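You operate a simulated robot arm through the tools that you are given. There is no shell and no other tool.

You are at the controls of a simulated two-armed robot. One attempt, no reset.

TASK
Print RECEIVED, then PAID on the pink slip, put it in the green rack and switch the printer off.
Fine: on the low cupboards; the dial ends at PAID.

Only the result counts: the job must be done as asked and must still hold three seconds after the hand-in. Knocking over, shifting, dropping, spilling or breaking anything else fails it.

THE ROBOT
Two 7-joint arms with fingered hands on one trunk that stands fixed in place. Base frame: the origin is at the foot of the trunk, x ahead of it, y to its left, z up. Lengths are in mm, angles in degrees, forces in N, time in s.
The left shoulder is at [70, 169, 1218], the right one opposite. With the tool pointing down near the work surface each hand reaches from about 100 to 640 mm from the base axis, measured 20 degrees to its own side. Payload 3.4 kg a hand.
The TCP of each hand is the grasp point between the finger pads, 23 mm short of the fingertips. In the tool frame z runs along the fingers and y along their closing line. The gripper opens to 116 mm; its body begins 65 mm behind the TCP. The gripper is a hand of 4 fingers: y runs from the thumb to the fingers, the wrist lies at [0, 0, -211] in the tool frame, and closing takes about 1.5 s.
Orientation is that of the tool frame in the base frame, as a unit quaternion [x, y, z, w]. With the fingers straight down and closing along the base's y, the tool's x points along the base's -x, its y along +y and its z along -z.

THE INTERFACE
- The arms move only by the tool send_rows. It takes "left_deltas", "right_deltas" or both (then of equal length, played together; a hand with none holds still); each is a list of rows, each a list of 6 numbers: the shift along the tool's x, y, z in units of 40 mm (1.0 is 40 mm), then the turn, a rotation vector about the tool's x, y, z in units of 4 degrees (1.0 is 4 degrees). In form: [[x, y, z, wx, wy, wz], ...]. A call has 1 to 20 rows; each row shifts and turns the commanded pose from where the row before left it, along the tool's axes as they then stand. "left_claw" and "right_claw" are, for a hand that has rows, the finger opening in mm, from 0 to 116, set as the call begins (left out, the last holds). A call with a number of a shift or a turn outside -1 to 1 is refused whole. Rows are played at 5 a second. More than 50 mm and 8.6 degrees between two rows, or a gripper value outside its range, and nothing of the call is played. A pose out of reach is approached as far as the arm can. The call stops where the force on the tool passes 40 N (or 10 N more than at its start, if that is more) or the arm is blocked; 0.2 s more then pass. The fingers move at their own pace (about 153 mm/s each) and stop on an object; they squeeze with about 28 N. The grip force told is the motor's: it shows also when the fingers shut on nothing. Time passes only in rows, and 0.2 s behind the last, so rows that do not move let the fingers close. The reply holds the time, the measured pose of the TCP, the force on the tool along the base axes, the opening and the grip force, in the units named above and with some noise, with the torque about the TCP (base axes, N m) and any sound that the robot's microphone picked up.
- Cameras (640 x 400 px; columns grow to the right, rows downward): "scene" is now at [117.8, 50.2, 1435.1]; the picture's right is [0.61, -0.79, 0.00], its down [-0.54, -0.41, -0.74] and it looks along [0.59, 0.45, -0.68] (base axes); focal length 372 px, centre (320, 200). "left" rides on the left gripper at [-68, 1, -90] in its tool frame; the picture's right is [-0.01, -1.00, 0.00], its down [0.80, -0.01, -0.61] and it looks along [0.61, 0.00, 0.80] (tool axes); focal length 251 px, centre (320, 200). "right" rides on the right gripper at [68, 1, -90] in its tool frame; the picture's right is [-0.01, 1.00, 0.00], its down [-0.80, -0.01, -0.61] and it looks along [-0.61, -0.01, 0.80] (tool axes); focal length 251 px, centre (320, 200). There is no depth. A picture from a camera that has moved, and an enlarged one, comes with that camera's place and axes in the base frame and with its lens.
- snapshot(camera): a new picture of that camera. No time passes.
- slide_trunk(by): slides the trunk up (or, below 0, down) by that many mm; the arms and the scene camera ride with it, the base frame stays. It gives what a move gives, with no picture.
- set_fingers(finger1, finger2, finger3, thumb_bend, hand): sets how far each is bent, from 0 (flat) to 1 (curled in); at 0.3 the hand is open as for a grip, at 0.7 the pads meet at the TCP. One left out holds its place. A second passes; each finger stops where it meets its share of the squeeze, and holds until it gets a number again. A gripper value or a shape takes the hand back. It gives what a move gives, with no picture; readings hold the bend of each and the force on the fingers (four entries, about 0 where the hand has none), thumb and palm.
- preshape(shape, hand): the hand has 4 fingers and takes this shape, open, in about a second: jaw (thumb against the fingers, like two jaws); tri (thumb and two fingers); tip (a fingertip pinch); poke (one finger out to press); point (the index stretched); flat (the hand flat); cup (the hand cupped); fist (a fist). The gripper value then closes the fingers along that shape, each until it touches; the sizes above hold for jaw. It gives what a move gives, with no picture.
- pan_tilt(pan, tilt): turns the head with the scene camera to pan (to the left, within 86 degrees either way) and tilt (down, from -29 to 69), counted from straight ahead of the robot. It gives what a move gives.
- zoom(camera, box): a new picture of the part [left, top, right, bottom] of that camera's present view, enlarged. No time passes.
- job_done(): hands the job in; it is judged then, once.

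Places have to be worked out from the pictures, the camera data and where the tool is seen. Open the grippers and draw the arms clear of the work before you hand the job in, unless the task says otherwise.

The tools are called as a command line: name --argument value ..., lists and objects as JSON in quotes. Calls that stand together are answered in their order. send_rows: Moves the arms, as the interface text tells. Its arguments: {"type":"object","properties":{"left_deltas":{"type":"array"},"left_claw":{"type":"number"},"right_deltas":{"type":"array"},"right_claw":{"type":"number"}},"required":[]} The other tools are called the same way: slide_trunk (by) moves the trunk up or down; preshape (shape, hand) gives the hand a shape; set_fingers (finger1, finger2, finger3, thumb_bend, hand) moves the fingers one by one; pan_tilt (pan, tilt) turns the head that bears the scene camera; snapshot (camera) takes a picture; zoom (camera, box) takes an enlarged picture of a part of a camera's view; job_done () hands the job in.

At the start:

```text
time: 0.0
left_ee_pos: [308.0, 459.5, 1154.5]
left_orientation: [-0.001, 1.0, 0.0, -0.001]
left_force: [0.0, -0.5, 0.3]
left_ft_torque: [0.02, 0.03, 0.03]
left_width: 115.7
left_finger_force: 0.0
left_shape: jaw
left_bend: [0.3, 0.3, 0.3, 0.3]
left_finger forces: [0.0, 0.1, 0.0, 0.0, 0.1, 0.0]
right_ee_pos: [472.3, 21.9, 1136.4]
right_orientation: [0.0, 1.0, 0.0, 0.0]
right_force: [-0.1, -0.1, 0.5]
right_ft_torque: [-0.03, 0.01, 0.02]
right_width: 115.8
right_finger_force: 0.1
right_shape: jaw
right_bend: [0.3, 0.3, 0.3, 0.3]
right_finger forces: [0.0, 0.1, 0.0, 0.0, 0.0, 0.0]
trunk travel left (down, up): [-725.0, 215.0]
head pan, tilt (commanded): [37.4, 42.5]
```

scene: 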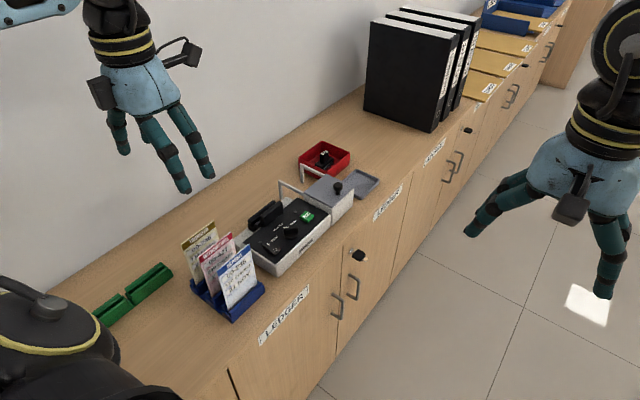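
right: 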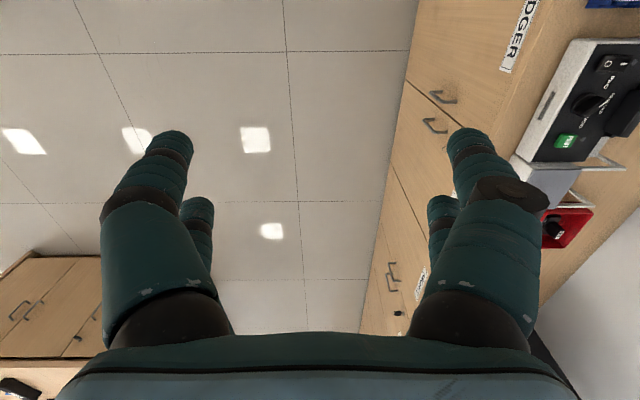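
left: 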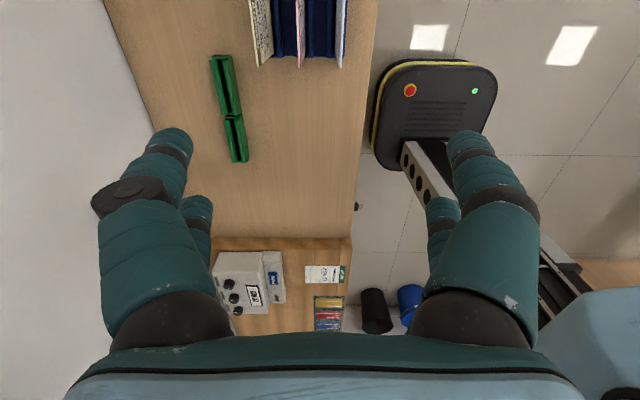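

I see a stamp/printer device with dial and green button, a rack of slips (gold, pink, blue), a green rack on the counter. I zoom in on these first to understand the controls.

zoom --camera "scene" --box '[230, 130, 400, 280]'

zoom --camera "scene" --box '[80, 210, 280, 340]'

zoom --camera "left" --box '[190, 0, 370, 350]'

zoom --camera "right" --box '[480, 0, 640, 260]'

```text
2.67 times, centred on (315, 205) of scene
camera zoom: at [117.8, 50.2, 1435.1], right [0.61, -0.79, 0.0], down [-0.54, -0.41, -0.74], along [0.59, 0.45, -0.68], focal length 991 px, centre (333, 187)
```

zoom: 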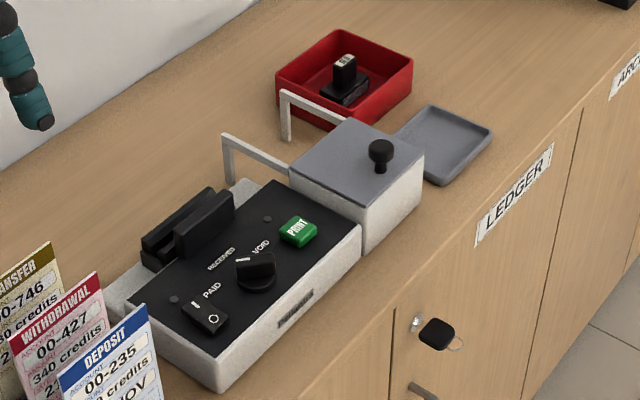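

```text
3.08 times, centred on (180, 275) of scene
camera zoom: at [117.8, 50.2, 1435.1], right [0.61, -0.79, 0.0], down [-0.54, -0.41, -0.74], along [0.59, 0.45, -0.68], focal length 1144 px, centre (751, -31)
```

zoom: 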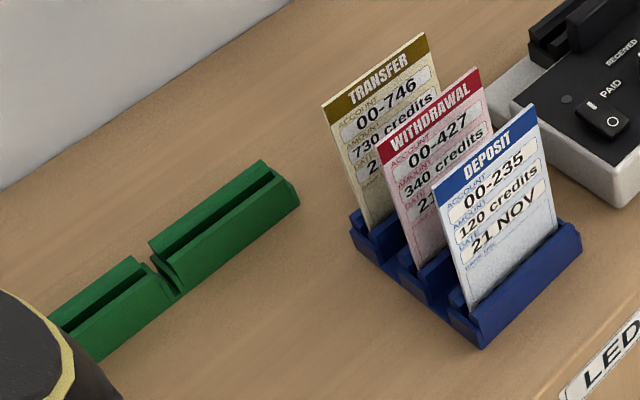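

```text
1.14 times, centred on (280, 175) of left
camera zoom: at [378.3, 460.8, 1245.3], right [0.01, -1.0, 0.0], down [-0.8, -0.01, 0.61], along [-0.61, -0.01, -0.8], focal length 287 px, centre (366, 229)
```

zoom: 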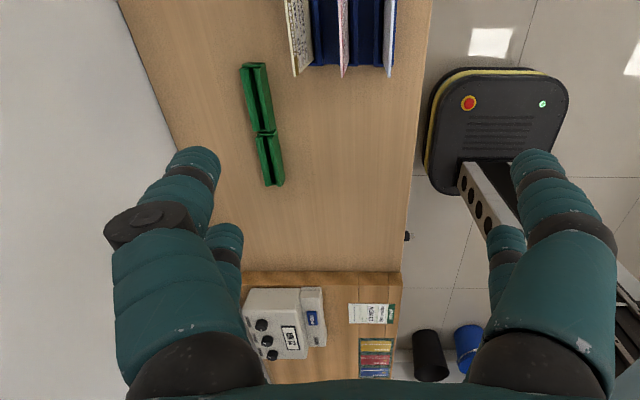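

```text
1.54 times, centred on (560, 130) of right
camera zoom: at [404.5, 23.1, 1224.9], right [0.01, 1.0, 0.0], down [0.8, -0.01, 0.61], along [0.61, -0.01, -0.8], focal length 387 px, centre (-49, 308)
```

zoom: 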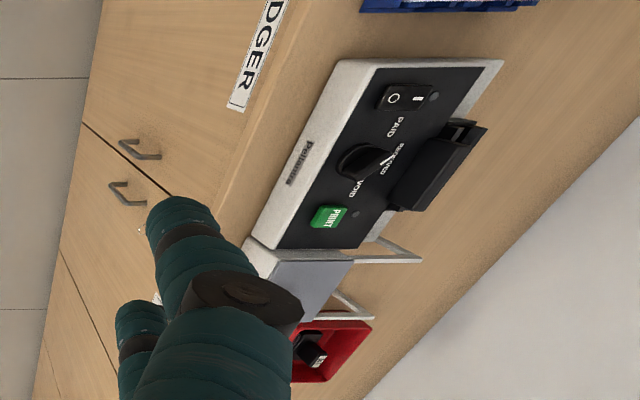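

From triangulation, the printer panel is near x 470–590, y 450, z 810 and the green rack near (220, 618, 777). I turn the head to get a better look at the racks and slips.

pan_tilt --pan 68 --tilt 52

snapshot --camera "scene"

```text
time: 1.0
left_ee_pos: [308.5, 458.7, 1154.7]
left_orientation: [-0.001, 1.0, 0.0, 0.0]
left_force: [0.2, -0.4, -0.5]
left_ft_torque: [-0.02, 0.03, 0.0]
left_width: 115.9
left_finger_force: 0.1
left_shape: jaw
left_bend: [0.3, 0.3, 0.3, 0.3]
left_finger forces: [0.1, 0.0, 0.0, 0.1, 0.1, 0.0]
right_ee_pos: [472.4, 22.2, 1136.9]
right_orientation: [0.0, 1.0, 0.0, 0.0]
right_force: [-0.6, 0.3, 0.0]
right_ft_torque: [-0.03, -0.01, -0.02]
right_width: 116.1
right_finger_force: 0.1
right_shape: jaw
right_bend: [0.3, 0.3, 0.3, 0.3]
right_finger forces: [0.1, 0.1, 0.0, 0.0, 0.1, 0.0]
trunk travel left (down, up): [-725.0, 215.0]
head pan, tilt (commanded): [68.0, 52.0]
```

```text
taken
camera scene: at [79.9, 69.1, 1421.9], right [0.93, -0.38, 0.0], down [-0.3, -0.73, -0.62], along [0.23, 0.57, -0.79], focal length 372 px, centre (320, 200)
```

scene: 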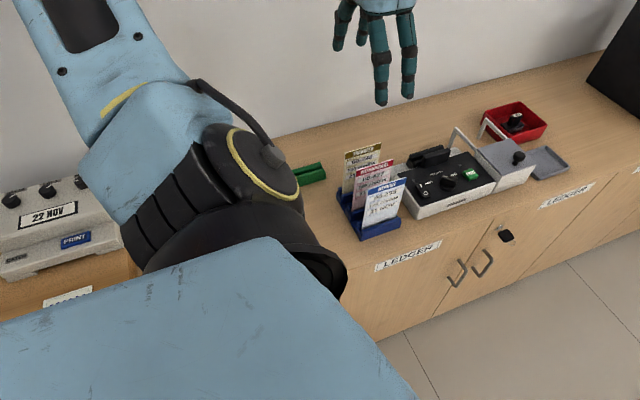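

The left arm hides part of the view, but the printer and slip rack are visible. I zoom in on both.

zoom --camera "scene" --box '[400, 90, 580, 220]'

zoom --camera "scene" --box '[290, 130, 420, 250]'

zoom --camera "scene" --box '[0, 150, 140, 310]'

```text
3.08 times, centred on (490, 155) of scene
camera zoom: at [79.9, 69.1, 1421.9], right [0.93, -0.38, 0.0], down [-0.3, -0.73, -0.62], along [0.23, 0.57, -0.79], focal length 1144 px, centre (-203, 338)
```

zoom: 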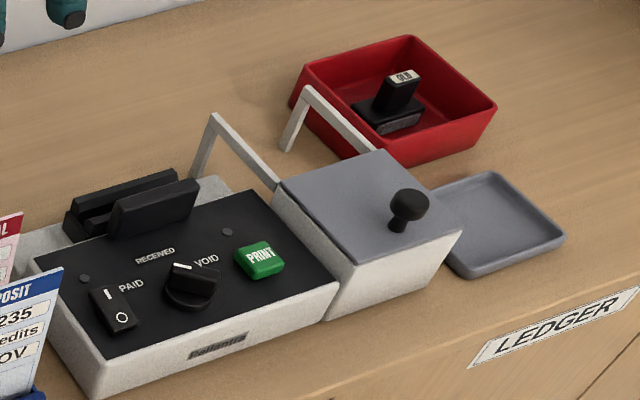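

```text
3.33 times, centred on (355, 190) of scene
camera zoom: at [79.9, 69.1, 1421.9], right [0.93, -0.38, 0.0], down [-0.3, -0.73, -0.62], along [0.23, 0.57, -0.79], focal length 1239 px, centre (203, 233)
```

zoom: 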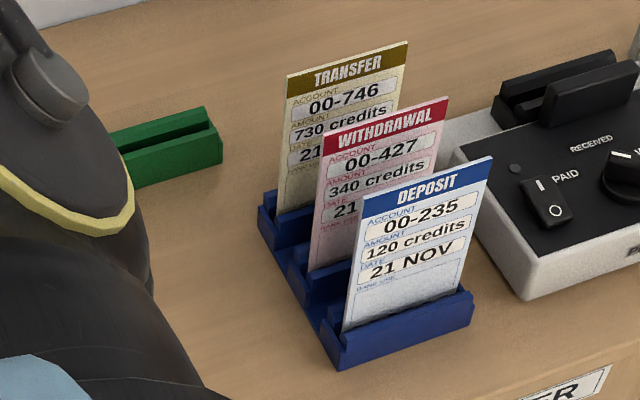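

```text
2.50 times, centred on (70, 230) of scene
camera zoom: at [79.9, 69.1, 1421.9], right [0.93, -0.38, 0.0], down [-0.3, -0.73, -0.62], along [0.23, 0.57, -0.79], focal length 929 px, centre (945, 125)
```

zoom: 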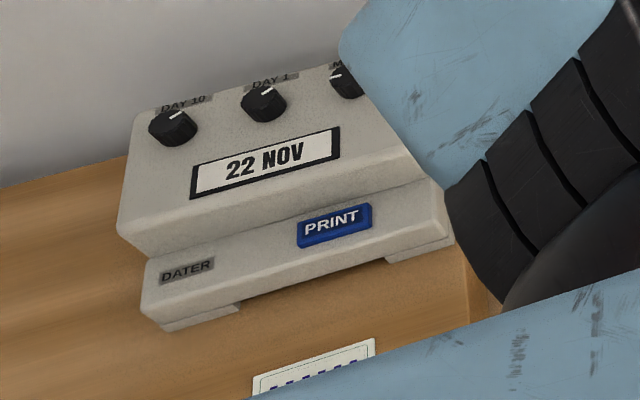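

The stand-alone dater at the left is a different machine, so the black-topped printer with PAID/RECEIVED/VOID is the one. I zoom tighter on the dial, switch and slot.

zoom --camera "scene" --box '[415, 160, 495, 210]'

zoom --camera "scene" --box '[400, 130, 480, 180]'

zoom --camera "right" --box '[540, 30, 640, 160]'

```text
8.00 times, centred on (455, 185) of scene
camera zoom: at [79.9, 69.1, 1421.9], right [0.93, -0.38, 0.0], down [-0.3, -0.73, -0.62], along [0.23, 0.57, -0.79], focal length 2974 px, centre (-760, 320)
```

zoom: 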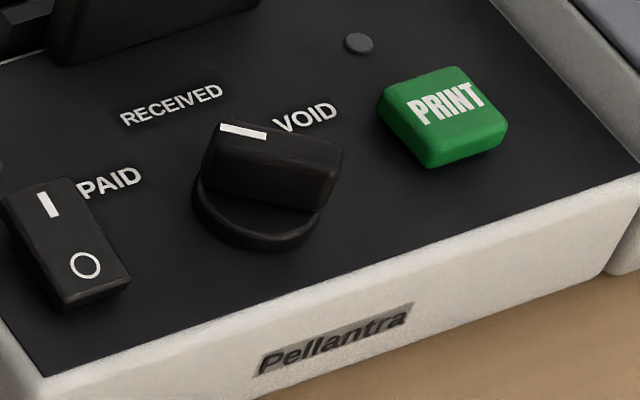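

```text
8.00 times, centred on (440, 155) of scene
camera zoom: at [79.9, 69.1, 1421.9], right [0.93, -0.38, 0.0], down [-0.3, -0.73, -0.62], along [0.23, 0.57, -0.79], focal length 2974 px, centre (-640, 560)
```

zoom: 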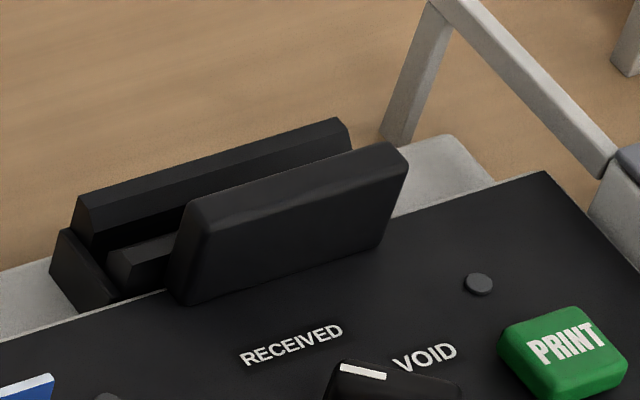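

```text
3.08 times, centred on (590, 95) of right
camera zoom: at [404.5, 23.1, 1224.8], right [0.01, 1.0, 0.0], down [0.8, -0.01, 0.61], along [0.61, -0.01, -0.8], focal length 774 px, centre (-511, 523)
```

zoom: 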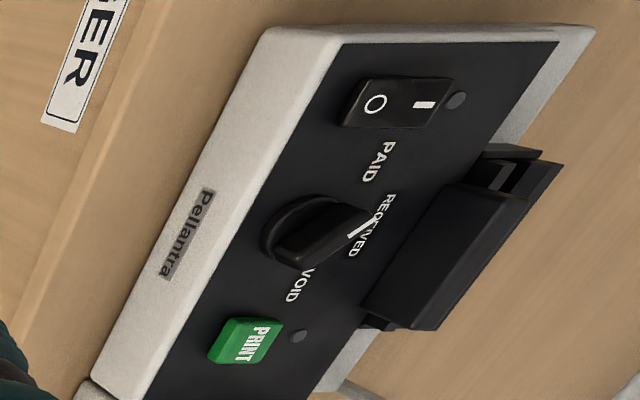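

The printer panel is now located (rocker ≈(473,455,811), dial ≈(526,443), PRINT ≈(588,449)) and the pink slip's top edge runs x≈322–404 at y≈487, z≈900. I lower the trunk by 150 mm to bring the panel within easier reach.

slide_trunk --by -100

snapshot --camera "scene"

snapshot --camera "left"

snapshot --camera "right"

```text
time: 2.3
left_ee_pos: [308.5, 460.4, 1054.9]
left_orientation: [-0.001, 1.0, 0.0, 0.0]
left_force: [-0.9, -0.6, 0.3]
left_ft_torque: [0.03, -0.01, 0.02]
left_width: 115.8
left_finger_force: 0.1
left_shape: jaw
left_bend: [0.3, 0.3, 0.3, 0.3]
left_finger forces: [0.0, 0.1, 0.2, 0.0, 0.0, 0.0]
right_ee_pos: [472.1, 21.8, 1036.1]
right_orientation: [0.0, 1.0, 0.0, 0.0]
right_force: [-0.8, 0.2, 0.4]
right_ft_torque: [0.05, 0.02, 0.02]
right_width: 116.0
right_finger_force: 0.1
right_shape: jaw
right_bend: [0.3, 0.3, 0.3, 0.3]
right_finger forces: [0.0, 0.1, 0.0, 0.1, 0.0, 0.1]
trunk travel left (down, up): [-625.0, 315.0]
head pan, tilt (commanded): [68.0, 52.0]
```

```text
taken
camera scene: at [79.6, 69.1, 1322.0], right [0.93, -0.37, 0.0], down [-0.3, -0.73, -0.62], along [0.23, 0.57, -0.79], focal length 372 px, centre (320, 200)
```

scene: 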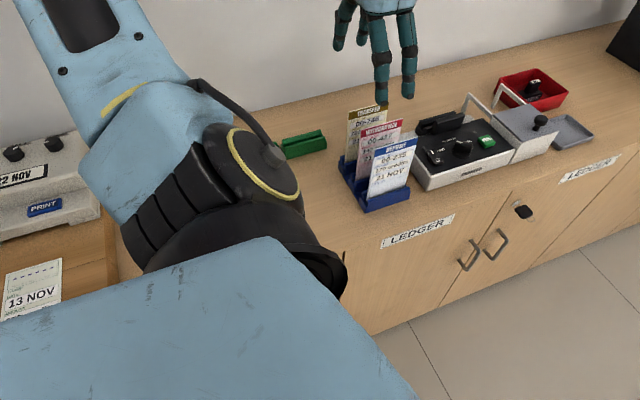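

```text
taken
camera left: at [378.1, 460.7, 1145.4], right [0.01, -1.0, 0.0], down [-0.8, -0.01, 0.61], along [-0.61, -0.01, -0.8], focal length 251 px, centre (320, 200)
```

left: 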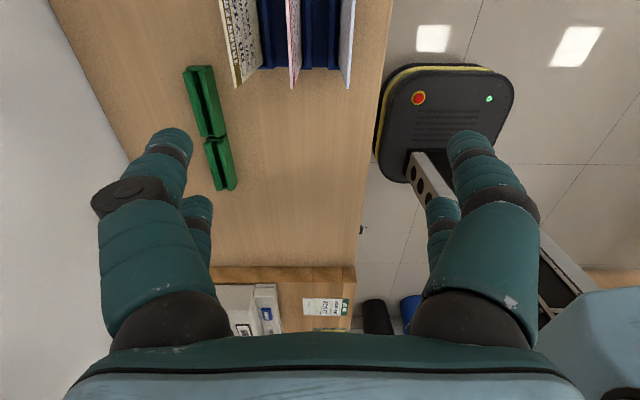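

```text
taken
camera right: at [404.3, 23.0, 1125.0], right [0.01, 1.0, 0.0], down [0.8, -0.01, 0.61], along [0.61, -0.01, -0.8], focal length 251 px, centre (320, 200)
```

right: 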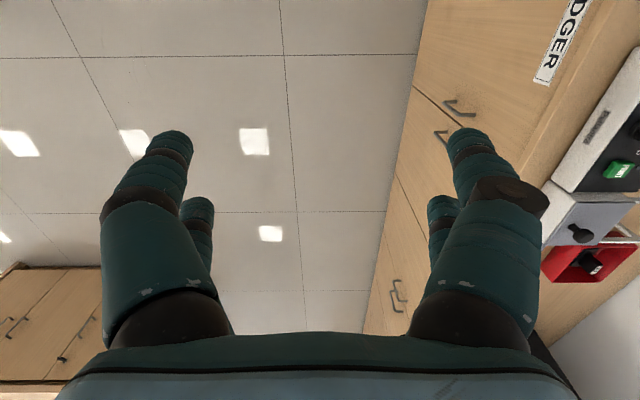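

The fingers hang well above everything. I move the left hand out over the printer (toward x≈560, y≈450, z≈1000) to test the reach and look at the panel from above with the left camera.

send_rows --left_deltas '[[-0.9, -0.03, 0.2, 0, 0, 0], [-0.9, -0.03, 0.2, 0, 0, 0], [-0.9, -0.03, 0.2, 0, 0, 0], [-0.9, -0.03, 0.2, 0, 0, 0], [-0.9, -0.03, 0.2, 0, 0, 0], [-0.9, -0.03, 0.2, 0, 0, 0], [-0.9, -0.03, 0.2, 0, 0, 0]]'

snapshot --camera "left"

snapshot --camera "scene"

```text
time: 3.9
left_ee_pos: [565.2, 450.0, 997.5]
left_orientation: [-0.001, 1.0, 0.0, -0.001]
left_force: [0.6, -0.1, 0.1]
left_ft_torque: [0.0, 0.05, 0.07]
left_width: 116.0
left_finger_force: 0.0
left_shape: jaw
left_bend: [0.3, 0.3, 0.3, 0.3]
left_finger forces: [0.0, 0.1, 0.1, 0.1, 0.0, 0.0]
right_ee_pos: [475.4, 22.4, 1035.2]
right_orientation: [-0.001, 1.0, 0.0, -0.002]
right_force: [-0.5, -0.7, -0.5]
right_ft_torque: [0.03, 0.02, -0.02]
right_width: 115.9
right_finger_force: 0.0
right_shape: jaw
right_bend: [0.3, 0.3, 0.3, 0.3]
right_finger forces: [0.0, 0.1, 0.0, 0.0, 0.0, 0.0]
trunk travel left (down, up): [-625.0, 315.0]
head pan, tilt (commanded): [68.0, 52.0]
```

```text
taken
camera left: at [633.8, 450.7, 1087.7], right [0.01, -1.0, 0.0], down [-0.79, -0.01, 0.61], along [-0.61, -0.01, -0.79], focal length 251 px, centre (320, 200)
```

left: 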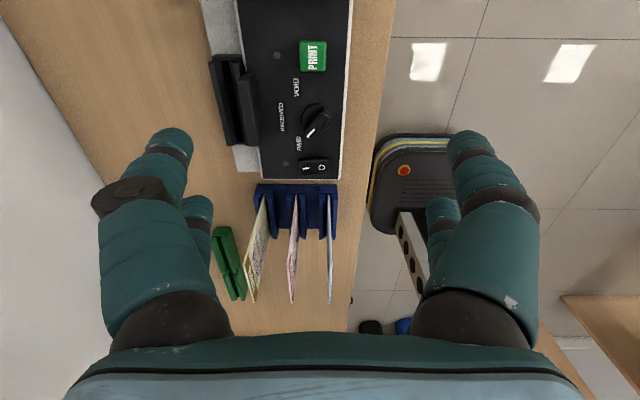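

```text
taken
camera scene: at [82.4, 68.5, 1321.8], right [0.93, -0.37, 0.0], down [-0.3, -0.73, -0.62], along [0.23, 0.57, -0.79], focal length 372 px, centre (320, 200)
```

scene: 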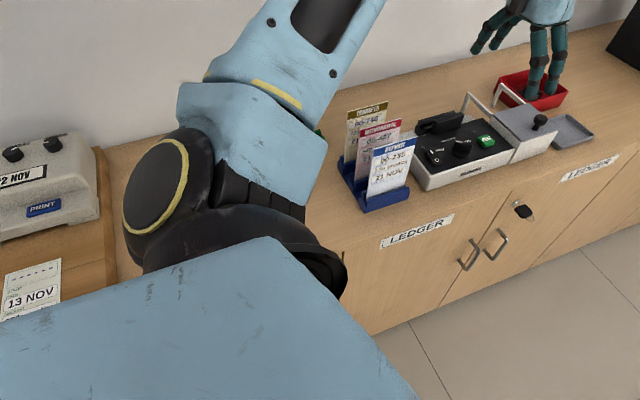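

Reach is fine here and the left camera gives a near-vertical view of the panel. I zoom in on it.

zoom --camera "left" --box '[200, 0, 360, 100]'

zoom --camera "left" --box '[200, 80, 360, 180]'

zoom --camera "left" --box '[200, 170, 360, 320]'

```text
4.00 times, centred on (280, 50) of left
camera zoom: at [633.8, 450.7, 1087.7], right [0.01, -1.0, 0.0], down [-0.79, -0.01, 0.61], along [-0.61, -0.01, -0.79], focal length 1006 px, centre (480, 800)
```

zoom: 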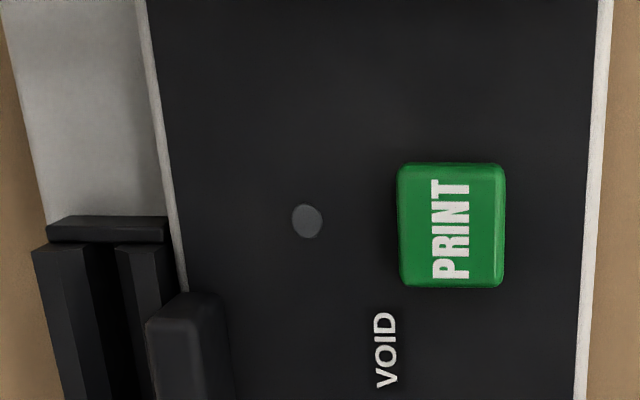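

```text
4.00 times, centred on (280, 130) of left
camera zoom: at [633.8, 450.7, 1087.7], right [0.01, -1.0, 0.0], down [-0.79, -0.01, 0.61], along [-0.61, -0.01, -0.79], focal length 1006 px, centre (480, 480)
```

zoom: 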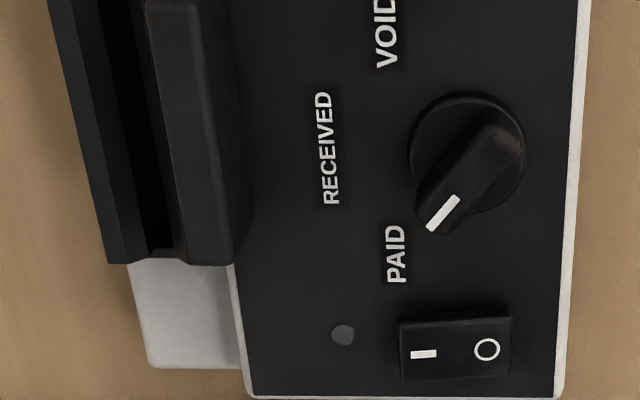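

```text
2.67 times, centred on (280, 245) of left
camera zoom: at [633.8, 450.7, 1087.7], right [0.01, -1.0, 0.0], down [-0.79, -0.01, 0.61], along [-0.61, -0.01, -0.79], focal length 670 px, centre (427, 80)
```

zoom: 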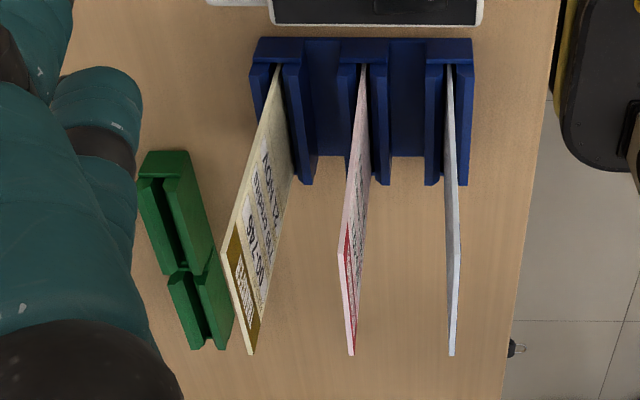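

The dial now points at PAID (45° left), RECEIVED lies straight toward +y, both lamps are dark so the printer seems off. The slot is behind the panel; I shift the left hand so its camera looks right down on the slot.

send_rows --left_deltas '[[0.5, 0.5, 0.2, 0, 0, 0], [0.5, 0.5, 0.2, 0, 0, 0], [0.3, 0.6, 0.2, 0, 0, 0], [0.3, 0.6, 0.2, 0, 0, 0]]'

snapshot --camera "left"

zoom --camera "left" --box '[240, 0, 400, 120]'

```text
time: 4.9
left_ee_pos: [497.3, 539.3, 966.4]
left_orientation: [0.001, 1.0, 0.001, 0.002]
left_force: [0.6, 0.6, 0.0]
left_ft_torque: [-0.02, 0.0, -0.02]
left_width: 115.7
left_finger_force: 0.0
left_shape: jaw
left_bend: [0.3, 0.3, 0.3, 0.3]
left_finger forces: [0.0, 0.0, 0.1, 0.1, 0.0, 0.1]
right_ee_pos: [472.7, 23.9, 1035.6]
right_orientation: [-0.001, 1.0, -0.001, 0.0]
right_force: [0.4, 0.3, 0.1]
right_ft_torque: [0.0, -0.02, -0.02]
right_width: 115.6
right_finger_force: 0.1
right_shape: jaw
right_bend: [0.3, 0.3, 0.3, 0.3]
right_finger forces: [0.0, 0.0, 0.0, 0.0, 0.0, 0.0]
trunk travel left (down, up): [-625.0, 315.0]
head pan, tilt (commanded): [68.0, 52.0]
```

```text
taken
camera left: at [565.9, 540.8, 1056.4], right [0.01, -1.0, 0.0], down [-0.8, -0.01, 0.61], along [-0.61, -0.01, -0.8], focal length 251 px, centre (320, 200)
```

left: 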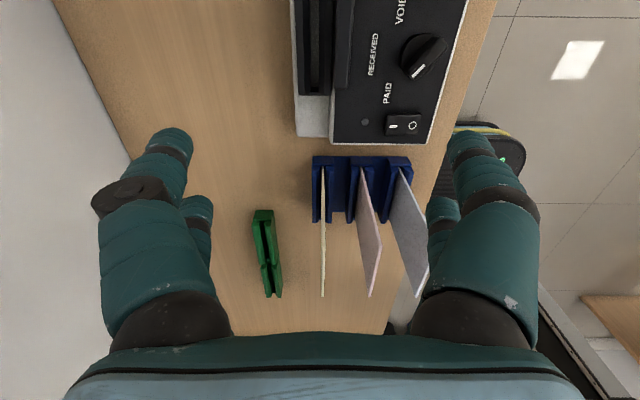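

```text
3.33 times, centred on (320, 60) of left
camera zoom: at [565.9, 540.8, 1056.4], right [0.01, -1.0, 0.0], down [-0.8, -0.01, 0.61], along [-0.61, -0.01, -0.8], focal length 838 px, centre (320, 667)
```

zoom: 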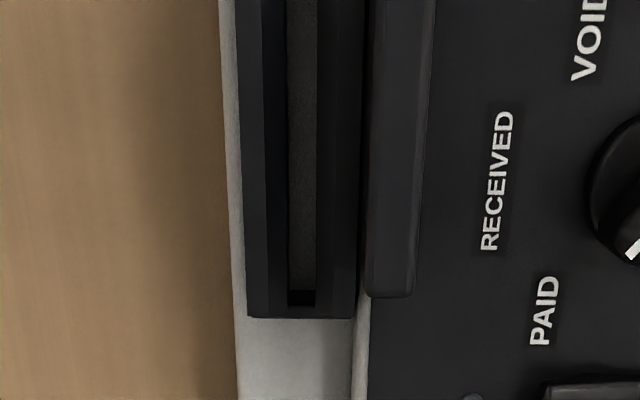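

The slot is a shallow bevelled channel centred near y≈543 running x≈505–594. I move the hand a little further along x so the camera sees both ends of the slot in one view.

send_rows --left_deltas '[[-0.65, 0.05, 0.2, 0, 0, 0], [-0.65, 0.0, 0.2, 0, 0, 0], [0, 0, 0, 0, 0, 0]]'

snapshot --camera "left"

zoom --camera "left" --box '[260, 0, 380, 150]'

```text
time: 5.7
left_ee_pos: [547.9, 540.3, 951.5]
left_orientation: [0.0, 1.0, 0.0, 0.001]
left_force: [-0.5, -0.1, 1.1]
left_ft_torque: [-0.01, -0.01, -0.02]
left_width: 115.8
left_finger_force: 0.1
left_shape: jaw
left_bend: [0.3, 0.3, 0.3, 0.3]
left_finger forces: [0.1, 0.0, 0.1, 0.1, 0.0, 0.0]
right_ee_pos: [471.5, 23.0, 1036.9]
right_orientation: [0.0, 1.0, 0.0, 0.0]
right_force: [-0.3, 0.3, 0.2]
right_ft_torque: [-0.02, 0.01, 0.02]
right_width: 115.9
right_finger_force: 0.1
right_shape: jaw
right_bend: [0.3, 0.3, 0.3, 0.3]
right_finger forces: [0.0, 0.1, 0.0, 0.1, 0.0, 0.0]
trunk travel left (down, up): [-625.0, 315.0]
head pan, tilt (commanded): [68.0, 52.0]
```

```text
taken
camera left: at [617.3, 542.3, 1042.0], right [0.01, -1.0, 0.0], down [-0.8, -0.01, 0.61], along [-0.61, -0.01, -0.8], focal length 251 px, centre (320, 200)
```

left: 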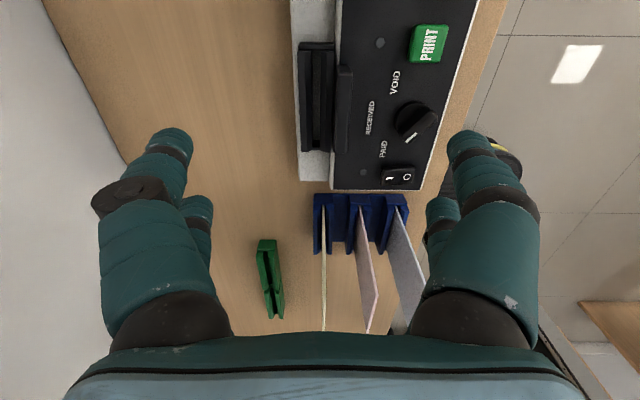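

```text
2.67 times, centred on (320, 75) of left
camera zoom: at [617.3, 542.3, 1042.0], right [0.01, -1.0, 0.0], down [-0.8, -0.01, 0.61], along [-0.61, -0.01, -0.8], focal length 670 px, centre (320, 533)
```

zoom: 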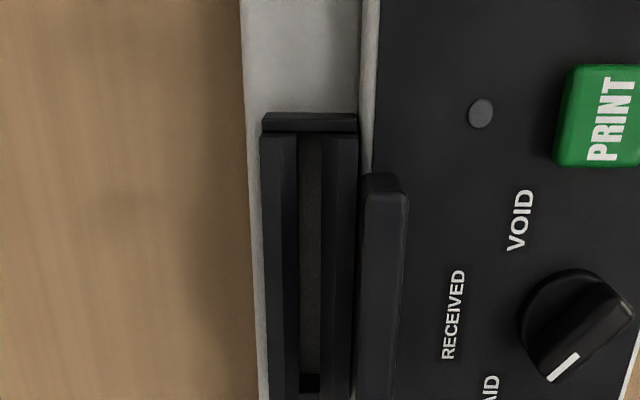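

I zoom more closely on the slot itself from this view.

zoom --camera "left" --box '[285, 30, 365, 100]'

zoom --camera "left" --box '[285, 100, 365, 170]'

zoom --camera "scene" --box '[400, 90, 500, 190]'

```text
5.71 times, centred on (325, 65) of left
camera zoom: at [617.3, 542.3, 1042.0], right [0.01, -1.0, 0.0], down [-0.8, -0.01, 0.61], along [-0.61, -0.01, -0.8], focal length 1437 px, centre (291, 971)
```

zoom: 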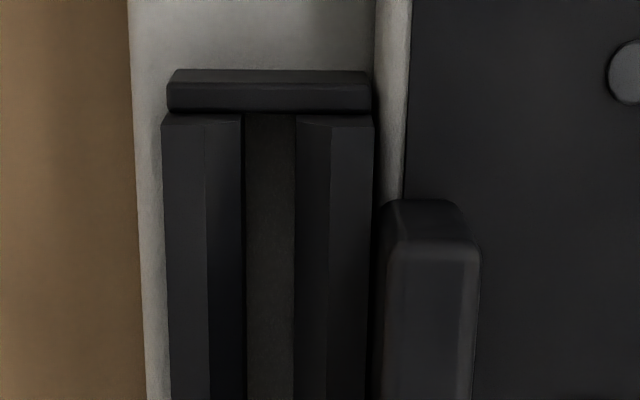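

```text
5.71 times, centred on (325, 135) of left
camera zoom: at [617.3, 542.3, 1042.0], right [0.01, -1.0, 0.0], down [-0.8, -0.01, 0.61], along [-0.61, -0.01, -0.8], focal length 1437 px, centre (291, 571)
```

zoom: 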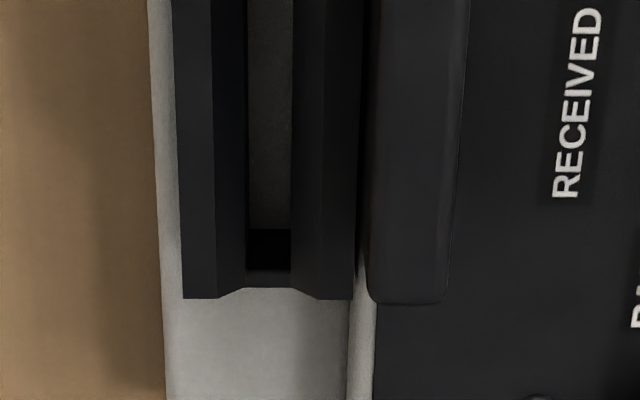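

```text
4.00 times, centred on (450, 140) of scene
camera zoom: at [78.6, 69.2, 1322.0], right [0.93, -0.37, 0.0], down [-0.29, -0.73, -0.62], along [0.23, 0.57, -0.79], focal length 1487 px, centre (-200, 440)
```

zoom: 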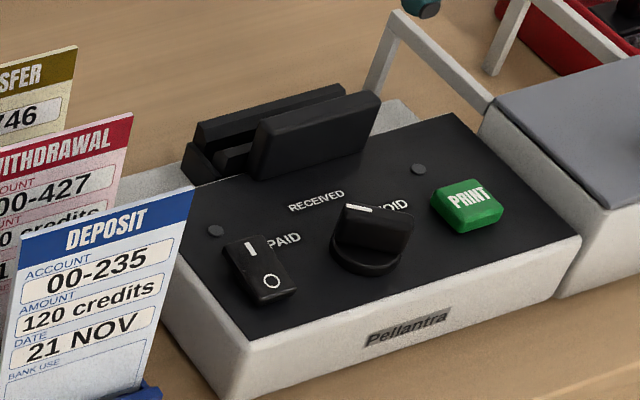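

The slot channel is centred at about y≈545, x≈503–595, bar tops z≈815, with funnel bevels. Now I form the "poke" shape with the left hand to see where the pressing fingertip sits.

preshape --shape "poke" --hand "left"

snapshot --camera "left"

snapshot --camera "scene"

```text
time: 6.6
left_ee_pos: [549.7, 541.0, 950.7]
left_orientation: [-0.001, 1.0, 0.0, 0.0]
left_force: [-1.0, -0.1, 0.1]
left_ft_torque: [-0.02, -0.02, 0.01]
left_width: 0.0
left_finger_force: 0.1
left_shape: poke
left_bend: [1.0, 1.0, 1.0, 0.28]
left_finger forces: [0.0, 0.0, 0.1, 0.0, 0.0, 0.0]
right_ee_pos: [472.7, 22.6, 1036.8]
right_orientation: [0.0, 1.0, 0.0, 0.0]
right_force: [0.6, 0.4, 0.2]
right_ft_torque: [-0.04, 0.0, 0.01]
right_width: 115.9
right_finger_force: 0.0
right_shape: jaw
right_bend: [0.3, 0.3, 0.3, 0.3]
right_finger forces: [0.0, 0.1, 0.0, 0.0, 0.0, 0.0]
trunk travel left (down, up): [-625.0, 315.0]
head pan, tilt (commanded): [68.0, 52.0]
```

```text
taken
camera left: at [618.2, 542.4, 1041.4], right [0.01, -1.0, 0.0], down [-0.8, -0.01, 0.61], along [-0.61, -0.01, -0.8], focal length 251 px, centre (320, 200)
```

left: 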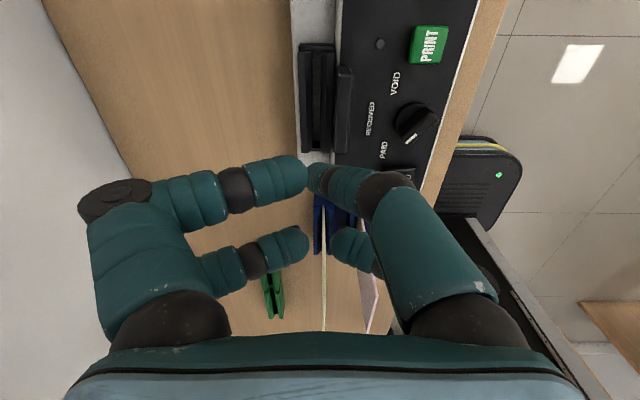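

```text
taken
camera scene: at [80.0, 69.2, 1321.9], right [0.93, -0.37, 0.0], down [-0.3, -0.73, -0.62], along [0.23, 0.57, -0.79], focal length 372 px, centre (320, 200)
```

scene: 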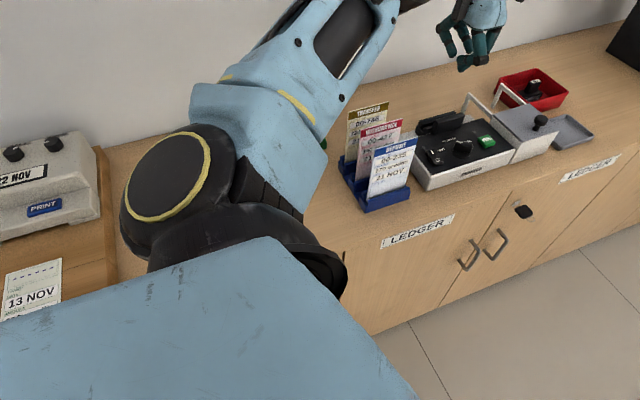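

I check the hand's shape from the scene camera with a zoom to see which digit is extended.

zoom --camera "scene" --box '[410, 0, 540, 90]'

zoom --camera "left" --box '[200, 120, 460, 300]'

```text
4.44 times, centred on (475, 45) of scene
camera zoom: at [80.0, 69.2, 1321.9], right [0.93, -0.37, 0.0], down [-0.3, -0.73, -0.62], along [0.23, 0.57, -0.79], focal length 1652 px, centre (-369, 889)
```

zoom: 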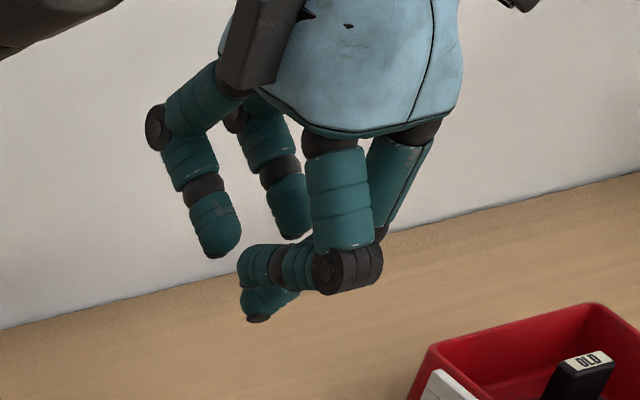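

```text
2.22 times, centred on (330, 210) of left
camera zoom: at [618.2, 542.4, 1041.4], right [0.01, -1.0, 0.0], down [-0.8, -0.01, 0.61], along [-0.61, -0.01, -0.8], focal length 559 px, centre (298, 178)
```

zoom: 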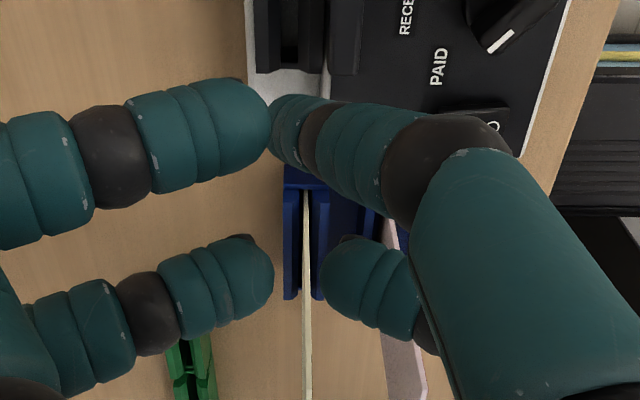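

The fingers may still have been moving when that picture was taken, so I let a moment pass and look again.

send_rows --left_deltas '[[0, 0, 0, 0, 0, 0], [0, 0, 0, 0, 0, 0], [0, 0, 0, 0, 0, 0], [0, 0, 0, 0, 0, 0]]'

snapshot --camera "left"

zoom --camera "scene" --box '[410, 0, 540, 90]'

```text
time: 7.6
left_ee_pos: [548.7, 541.4, 951.1]
left_orientation: [-0.001, 1.0, 0.0, 0.0]
left_force: [1.5, -0.5, 0.2]
left_ft_torque: [0.04, 0.02, -0.03]
left_width: 0.2
left_finger_force: 0.1
left_shape: poke
left_bend: [1.0, 1.0, 1.0, 0.28]
left_finger forces: [0.0, 0.0, 0.1, 0.0, 0.0, 0.0]
right_ee_pos: [471.9, 22.2, 1035.5]
right_orientation: [0.0, 1.0, -0.001, -0.001]
right_force: [0.1, 0.5, 0.2]
right_ft_torque: [0.0, 0.02, -0.01]
right_width: 115.7
right_finger_force: 0.1
right_shape: jaw
right_bend: [0.3, 0.3, 0.3, 0.3]
right_finger forces: [0.1, 0.0, 0.1, 0.0, 0.0, 0.0]
trunk travel left (down, up): [-625.0, 315.0]
head pan, tilt (commanded): [68.0, 52.0]
```

```text
taken
camera left: at [618.1, 542.4, 1041.5], right [0.01, -1.0, 0.0], down [-0.8, -0.01, 0.61], along [-0.61, -0.01, -0.8], focal length 251 px, centre (320, 200)
```

left: 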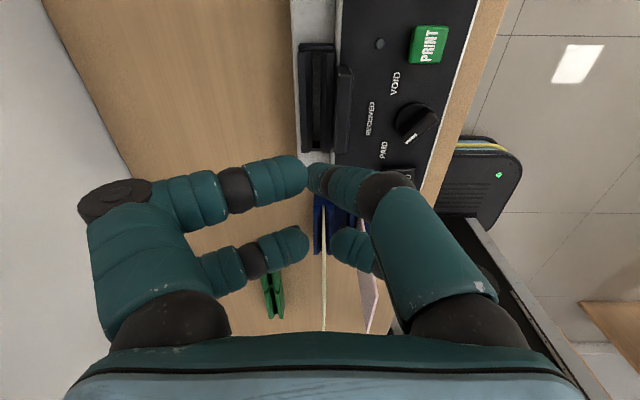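

```text
4.44 times, centred on (475, 45) of scene
camera zoom: at [79.9, 69.2, 1321.9], right [0.93, -0.37, 0.0], down [-0.3, -0.73, -0.62], along [0.23, 0.57, -0.79], focal length 1652 px, centre (-369, 889)
```

zoom: 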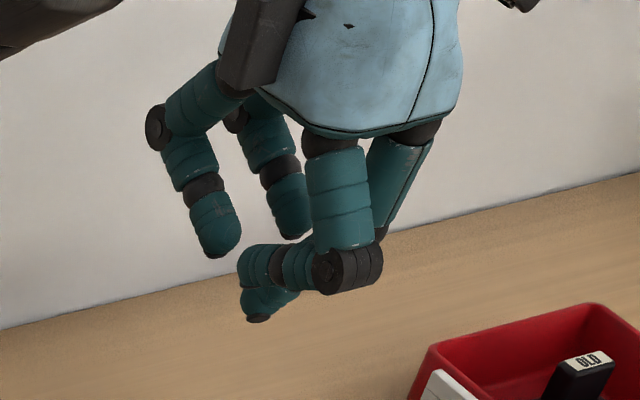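

The poke shape is hard to read from here; I try the "point" shape to compare.

preshape --shape "point" --hand "left"

snapshot --camera "left"

zoom --camera "scene" --box '[410, 0, 540, 90]'

```text
time: 8.5
left_ee_pos: [548.6, 541.7, 950.7]
left_orientation: [-0.001, 1.0, 0.0, 0.001]
left_force: [-0.3, 0.2, 0.3]
left_ft_torque: [0.01, 0.03, -0.02]
left_width: 0.0
left_finger_force: 0.0
left_shape: point
left_bend: [0.05, 0.82, 0.82, 0.31]
left_finger forces: [0.0, 0.0, 0.0, 0.0, 0.0, 0.0]
right_ee_pos: [472.5, 21.7, 1036.0]
right_orientation: [0.0, 1.0, 0.0, 0.001]
right_force: [0.1, 0.7, 0.3]
right_ft_torque: [0.03, -0.01, -0.02]
right_width: 115.8
right_finger_force: 0.1
right_shape: jaw
right_bend: [0.3, 0.3, 0.3, 0.3]
right_finger forces: [0.0, 0.1, 0.1, 0.0, 0.0, 0.0]
trunk travel left (down, up): [-625.0, 315.0]
head pan, tilt (commanded): [68.0, 52.0]
```

```text
taken
camera left: at [618.1, 542.4, 1041.5], right [0.01, -1.0, 0.0], down [-0.8, -0.01, 0.61], along [-0.61, -0.01, -0.8], focal length 251 px, centre (320, 200)
```

left: 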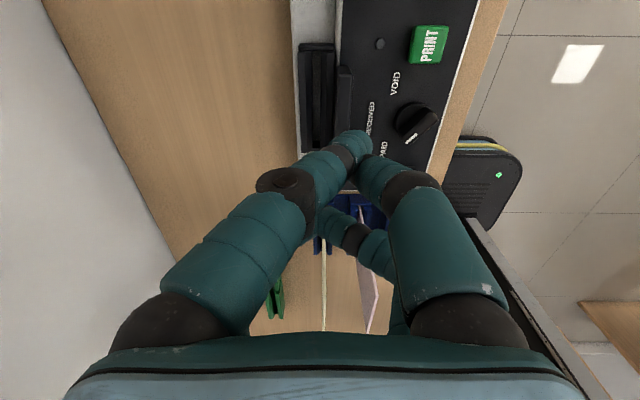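

```text
4.44 times, centred on (475, 45) of scene
camera zoom: at [79.9, 69.2, 1321.9], right [0.93, -0.37, 0.0], down [-0.3, -0.73, -0.62], along [0.23, 0.57, -0.79], focal length 1652 px, centre (-369, 889)
```

zoom: 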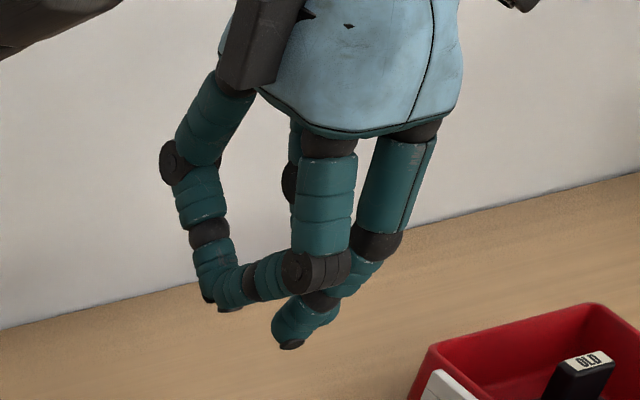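

I wait for the shape to finish and look again.

send_rows --left_deltas '[[0, 0, 0, 0, 0, 0], [0, 0, 0, 0, 0, 0], [0, 0, 0, 0, 0, 0], [0, 0, 0, 0, 0, 0], [0, 0, 0, 0, 0, 0]]'

snapshot --camera "left"

zoom --camera "scene" --box '[410, 0, 540, 90]'

```text
time: 9.7
left_ee_pos: [548.7, 541.9, 950.8]
left_orientation: [-0.001, 1.0, 0.0, 0.0]
left_force: [-0.8, -0.6, 0.0]
left_ft_torque: [-0.01, 0.02, -0.01]
left_width: 0.0
left_finger_force: 0.0
left_shape: point
left_bend: [0.0, 0.79, 0.83, 0.34]
left_finger forces: [0.0, 0.0, 0.0, 0.0, 0.0, 0.1]
right_ee_pos: [472.3, 21.9, 1036.9]
right_orientation: [0.0, 1.0, 0.0, 0.0]
right_force: [0.0, 0.1, 0.2]
right_ft_torque: [0.04, -0.02, 0.02]
right_width: 115.8
right_finger_force: 0.0
right_shape: jaw
right_bend: [0.3, 0.3, 0.3, 0.3]
right_finger forces: [0.1, 0.1, 0.0, 0.1, 0.1, 0.0]
trunk travel left (down, up): [-625.0, 315.0]
head pan, tilt (commanded): [68.0, 52.0]
```

```text
taken
camera left: at [618.1, 542.4, 1041.5], right [0.01, -1.0, 0.0], down [-0.8, -0.01, 0.61], along [-0.61, -0.01, -0.8], focal length 251 px, centre (320, 200)
```

left: 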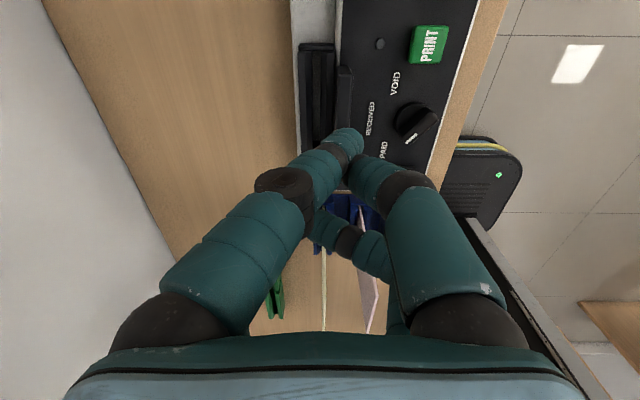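

```text
4.44 times, centred on (475, 45) of scene
camera zoom: at [79.9, 69.2, 1321.9], right [0.93, -0.37, 0.0], down [-0.3, -0.73, -0.62], along [0.23, 0.57, -0.79], focal length 1652 px, centre (-369, 889)
```

zoom: 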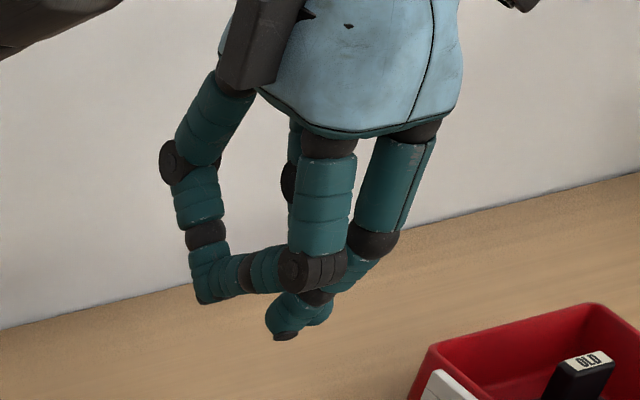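

The "point" form is not straight either. I try the "tip" (fingertip pinch) shape, which could serve both for pressing and for turning the dial.

preshape --shape "tip" --hand "left"

send_rows --left_deltas '[[0, 0, 0, 0, 0, 0], [0, 0, 0, 0, 0, 0], [0, 0, 0, 0, 0, 0]]'

snapshot --camera "left"

zoom --camera "scene" --box '[410, 0, 540, 90]'

```text
time: 10.6
left_ee_pos: [548.8, 541.5, 951.4]
left_orientation: [-0.002, 1.0, 0.0, -0.001]
left_force: [-0.7, -0.9, 0.8]
left_ft_torque: [-0.02, 0.06, -0.01]
left_width: 115.8
left_finger_force: 0.0
left_shape: tip
left_bend: [0.3, 0.3, 0.3, 0.3]
left_finger forces: [0.0, 0.1, 0.0, 0.0, 0.1, 0.0]
right_ee_pos: [473.4, 24.4, 1035.6]
right_orientation: [0.0, 1.0, 0.001, 0.0]
right_force: [0.9, -0.5, 1.0]
right_ft_torque: [0.03, -0.02, 0.0]
right_width: 115.9
right_finger_force: 0.1
right_shape: jaw
right_bend: [0.3, 0.3, 0.3, 0.3]
right_finger forces: [0.0, 0.0, 0.0, 0.0, 0.0, 0.1]
trunk travel left (down, up): [-625.0, 315.0]
head pan, tilt (commanded): [68.0, 52.0]
```

```text
time: 11.4
left_ee_pos: [548.6, 541.0, 951.7]
left_orientation: [-0.001, 1.0, 0.0, 0.0]
left_force: [0.8, -0.1, -0.3]
left_ft_torque: [0.0, -0.04, -0.01]
left_width: 115.9
left_finger_force: 0.1
left_shape: tip
left_bend: [0.3, 0.3, 0.3, 0.3]
left_finger forces: [0.0, 0.0, 0.0, 0.0, 0.1, 0.0]
right_ee_pos: [472.3, 23.4, 1035.7]
right_orientation: [0.0, 1.0, -0.001, 0.0]
right_force: [0.6, 0.4, 0.3]
right_ft_torque: [0.01, 0.0, 0.03]
right_width: 116.1
right_finger_force: 0.2
right_shape: jaw
right_bend: [0.3, 0.3, 0.3, 0.3]
right_finger forces: [0.0, 0.1, 0.0, 0.0, 0.0, 0.0]
trunk travel left (down, up): [-625.0, 315.0]
head pan, tilt (commanded): [68.0, 52.0]
```

```text
taken
camera left: at [618.1, 542.4, 1041.5], right [0.01, -1.0, 0.0], down [-0.8, -0.01, 0.61], along [-0.61, -0.01, -0.8], focal length 251 px, centre (320, 200)
```

left: 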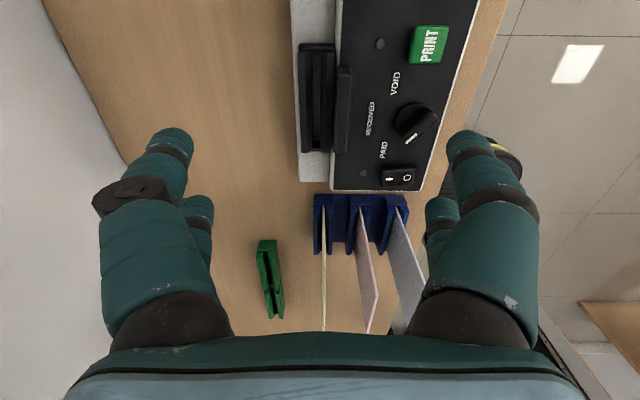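

```text
4.44 times, centred on (475, 45) of scene
camera zoom: at [79.9, 69.2, 1321.9], right [0.93, -0.37, 0.0], down [-0.3, -0.73, -0.62], along [0.23, 0.57, -0.79], focal length 1652 px, centre (-369, 889)
```

zoom: 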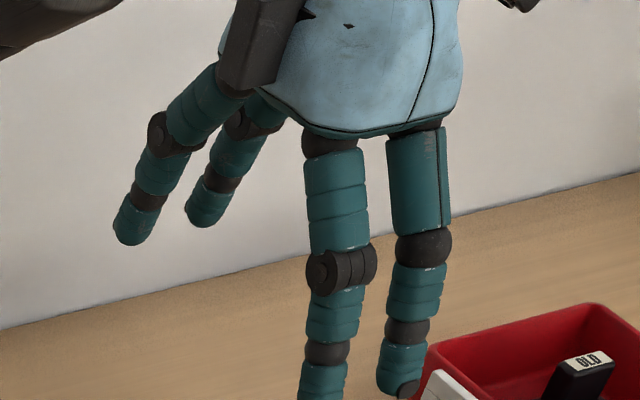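

The open tip shape equals the open jaw. I close it fully here in the air to see where the fingertips meet.

send_rows --left_deltas '[[0, 0, 0, 0, 0, 0], [0, 0, 0, 0, 0, 0], [0, 0, 0, 0, 0, 0], [0, 0, 0, 0, 0, 0], [0, 0, 0, 0, 0, 0], [0, 0, 0, 0, 0, 0], [0, 0, 0, 0, 0, 0], [0, 0, 0, 0, 0, 0]]' --left_claw 0

snapshot --camera "left"

zoom --camera "scene" --box '[410, 0, 540, 90]'

```text
time: 13.2
left_ee_pos: [549.6, 541.2, 950.9]
left_orientation: [-0.001, 1.0, 0.0, 0.0]
left_force: [-0.2, -0.5, 0.3]
left_ft_torque: [0.01, 0.01, 0.02]
left_width: 0.0
left_finger_force: 28.1
left_shape: tip
left_bend: [0.62, 0.62, 0.62, 0.62]
left_finger forces: [0.0, 0.0, 0.0, 0.0, 0.0, 0.0]
right_ee_pos: [472.0, 21.6, 1036.0]
right_orientation: [0.0, 1.0, 0.001, 0.0]
right_force: [-0.8, -0.4, -0.6]
right_ft_torque: [0.03, 0.0, 0.03]
right_width: 115.8
right_finger_force: 0.0
right_shape: jaw
right_bend: [0.3, 0.3, 0.3, 0.3]
right_finger forces: [0.0, 0.0, 0.1, 0.1, 0.0, 0.0]
trunk travel left (down, up): [-625.0, 315.0]
head pan, tilt (commanded): [68.0, 52.0]
```

```text
taken
camera left: at [618.1, 542.4, 1041.5], right [0.01, -1.0, 0.0], down [-0.8, -0.01, 0.61], along [-0.61, -0.01, -0.8], focal length 251 px, centre (320, 200)
```

left: 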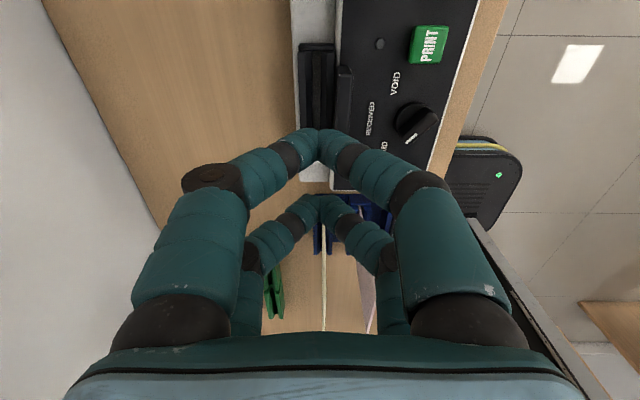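

```text
4.44 times, centred on (475, 45) of scene
camera zoom: at [79.9, 69.2, 1321.9], right [0.93, -0.37, 0.0], down [-0.3, -0.73, -0.62], along [0.23, 0.57, -0.79], focal length 1652 px, centre (-369, 889)
```

zoom: 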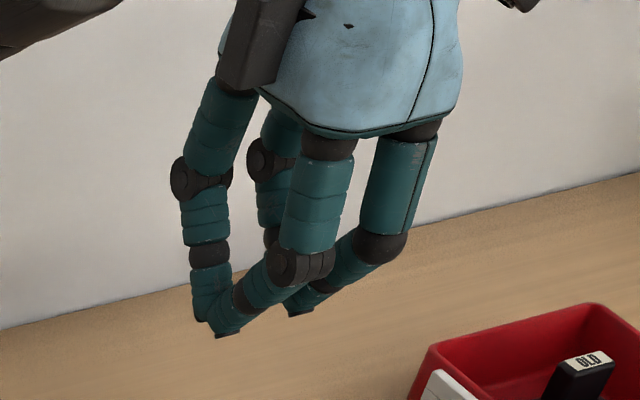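

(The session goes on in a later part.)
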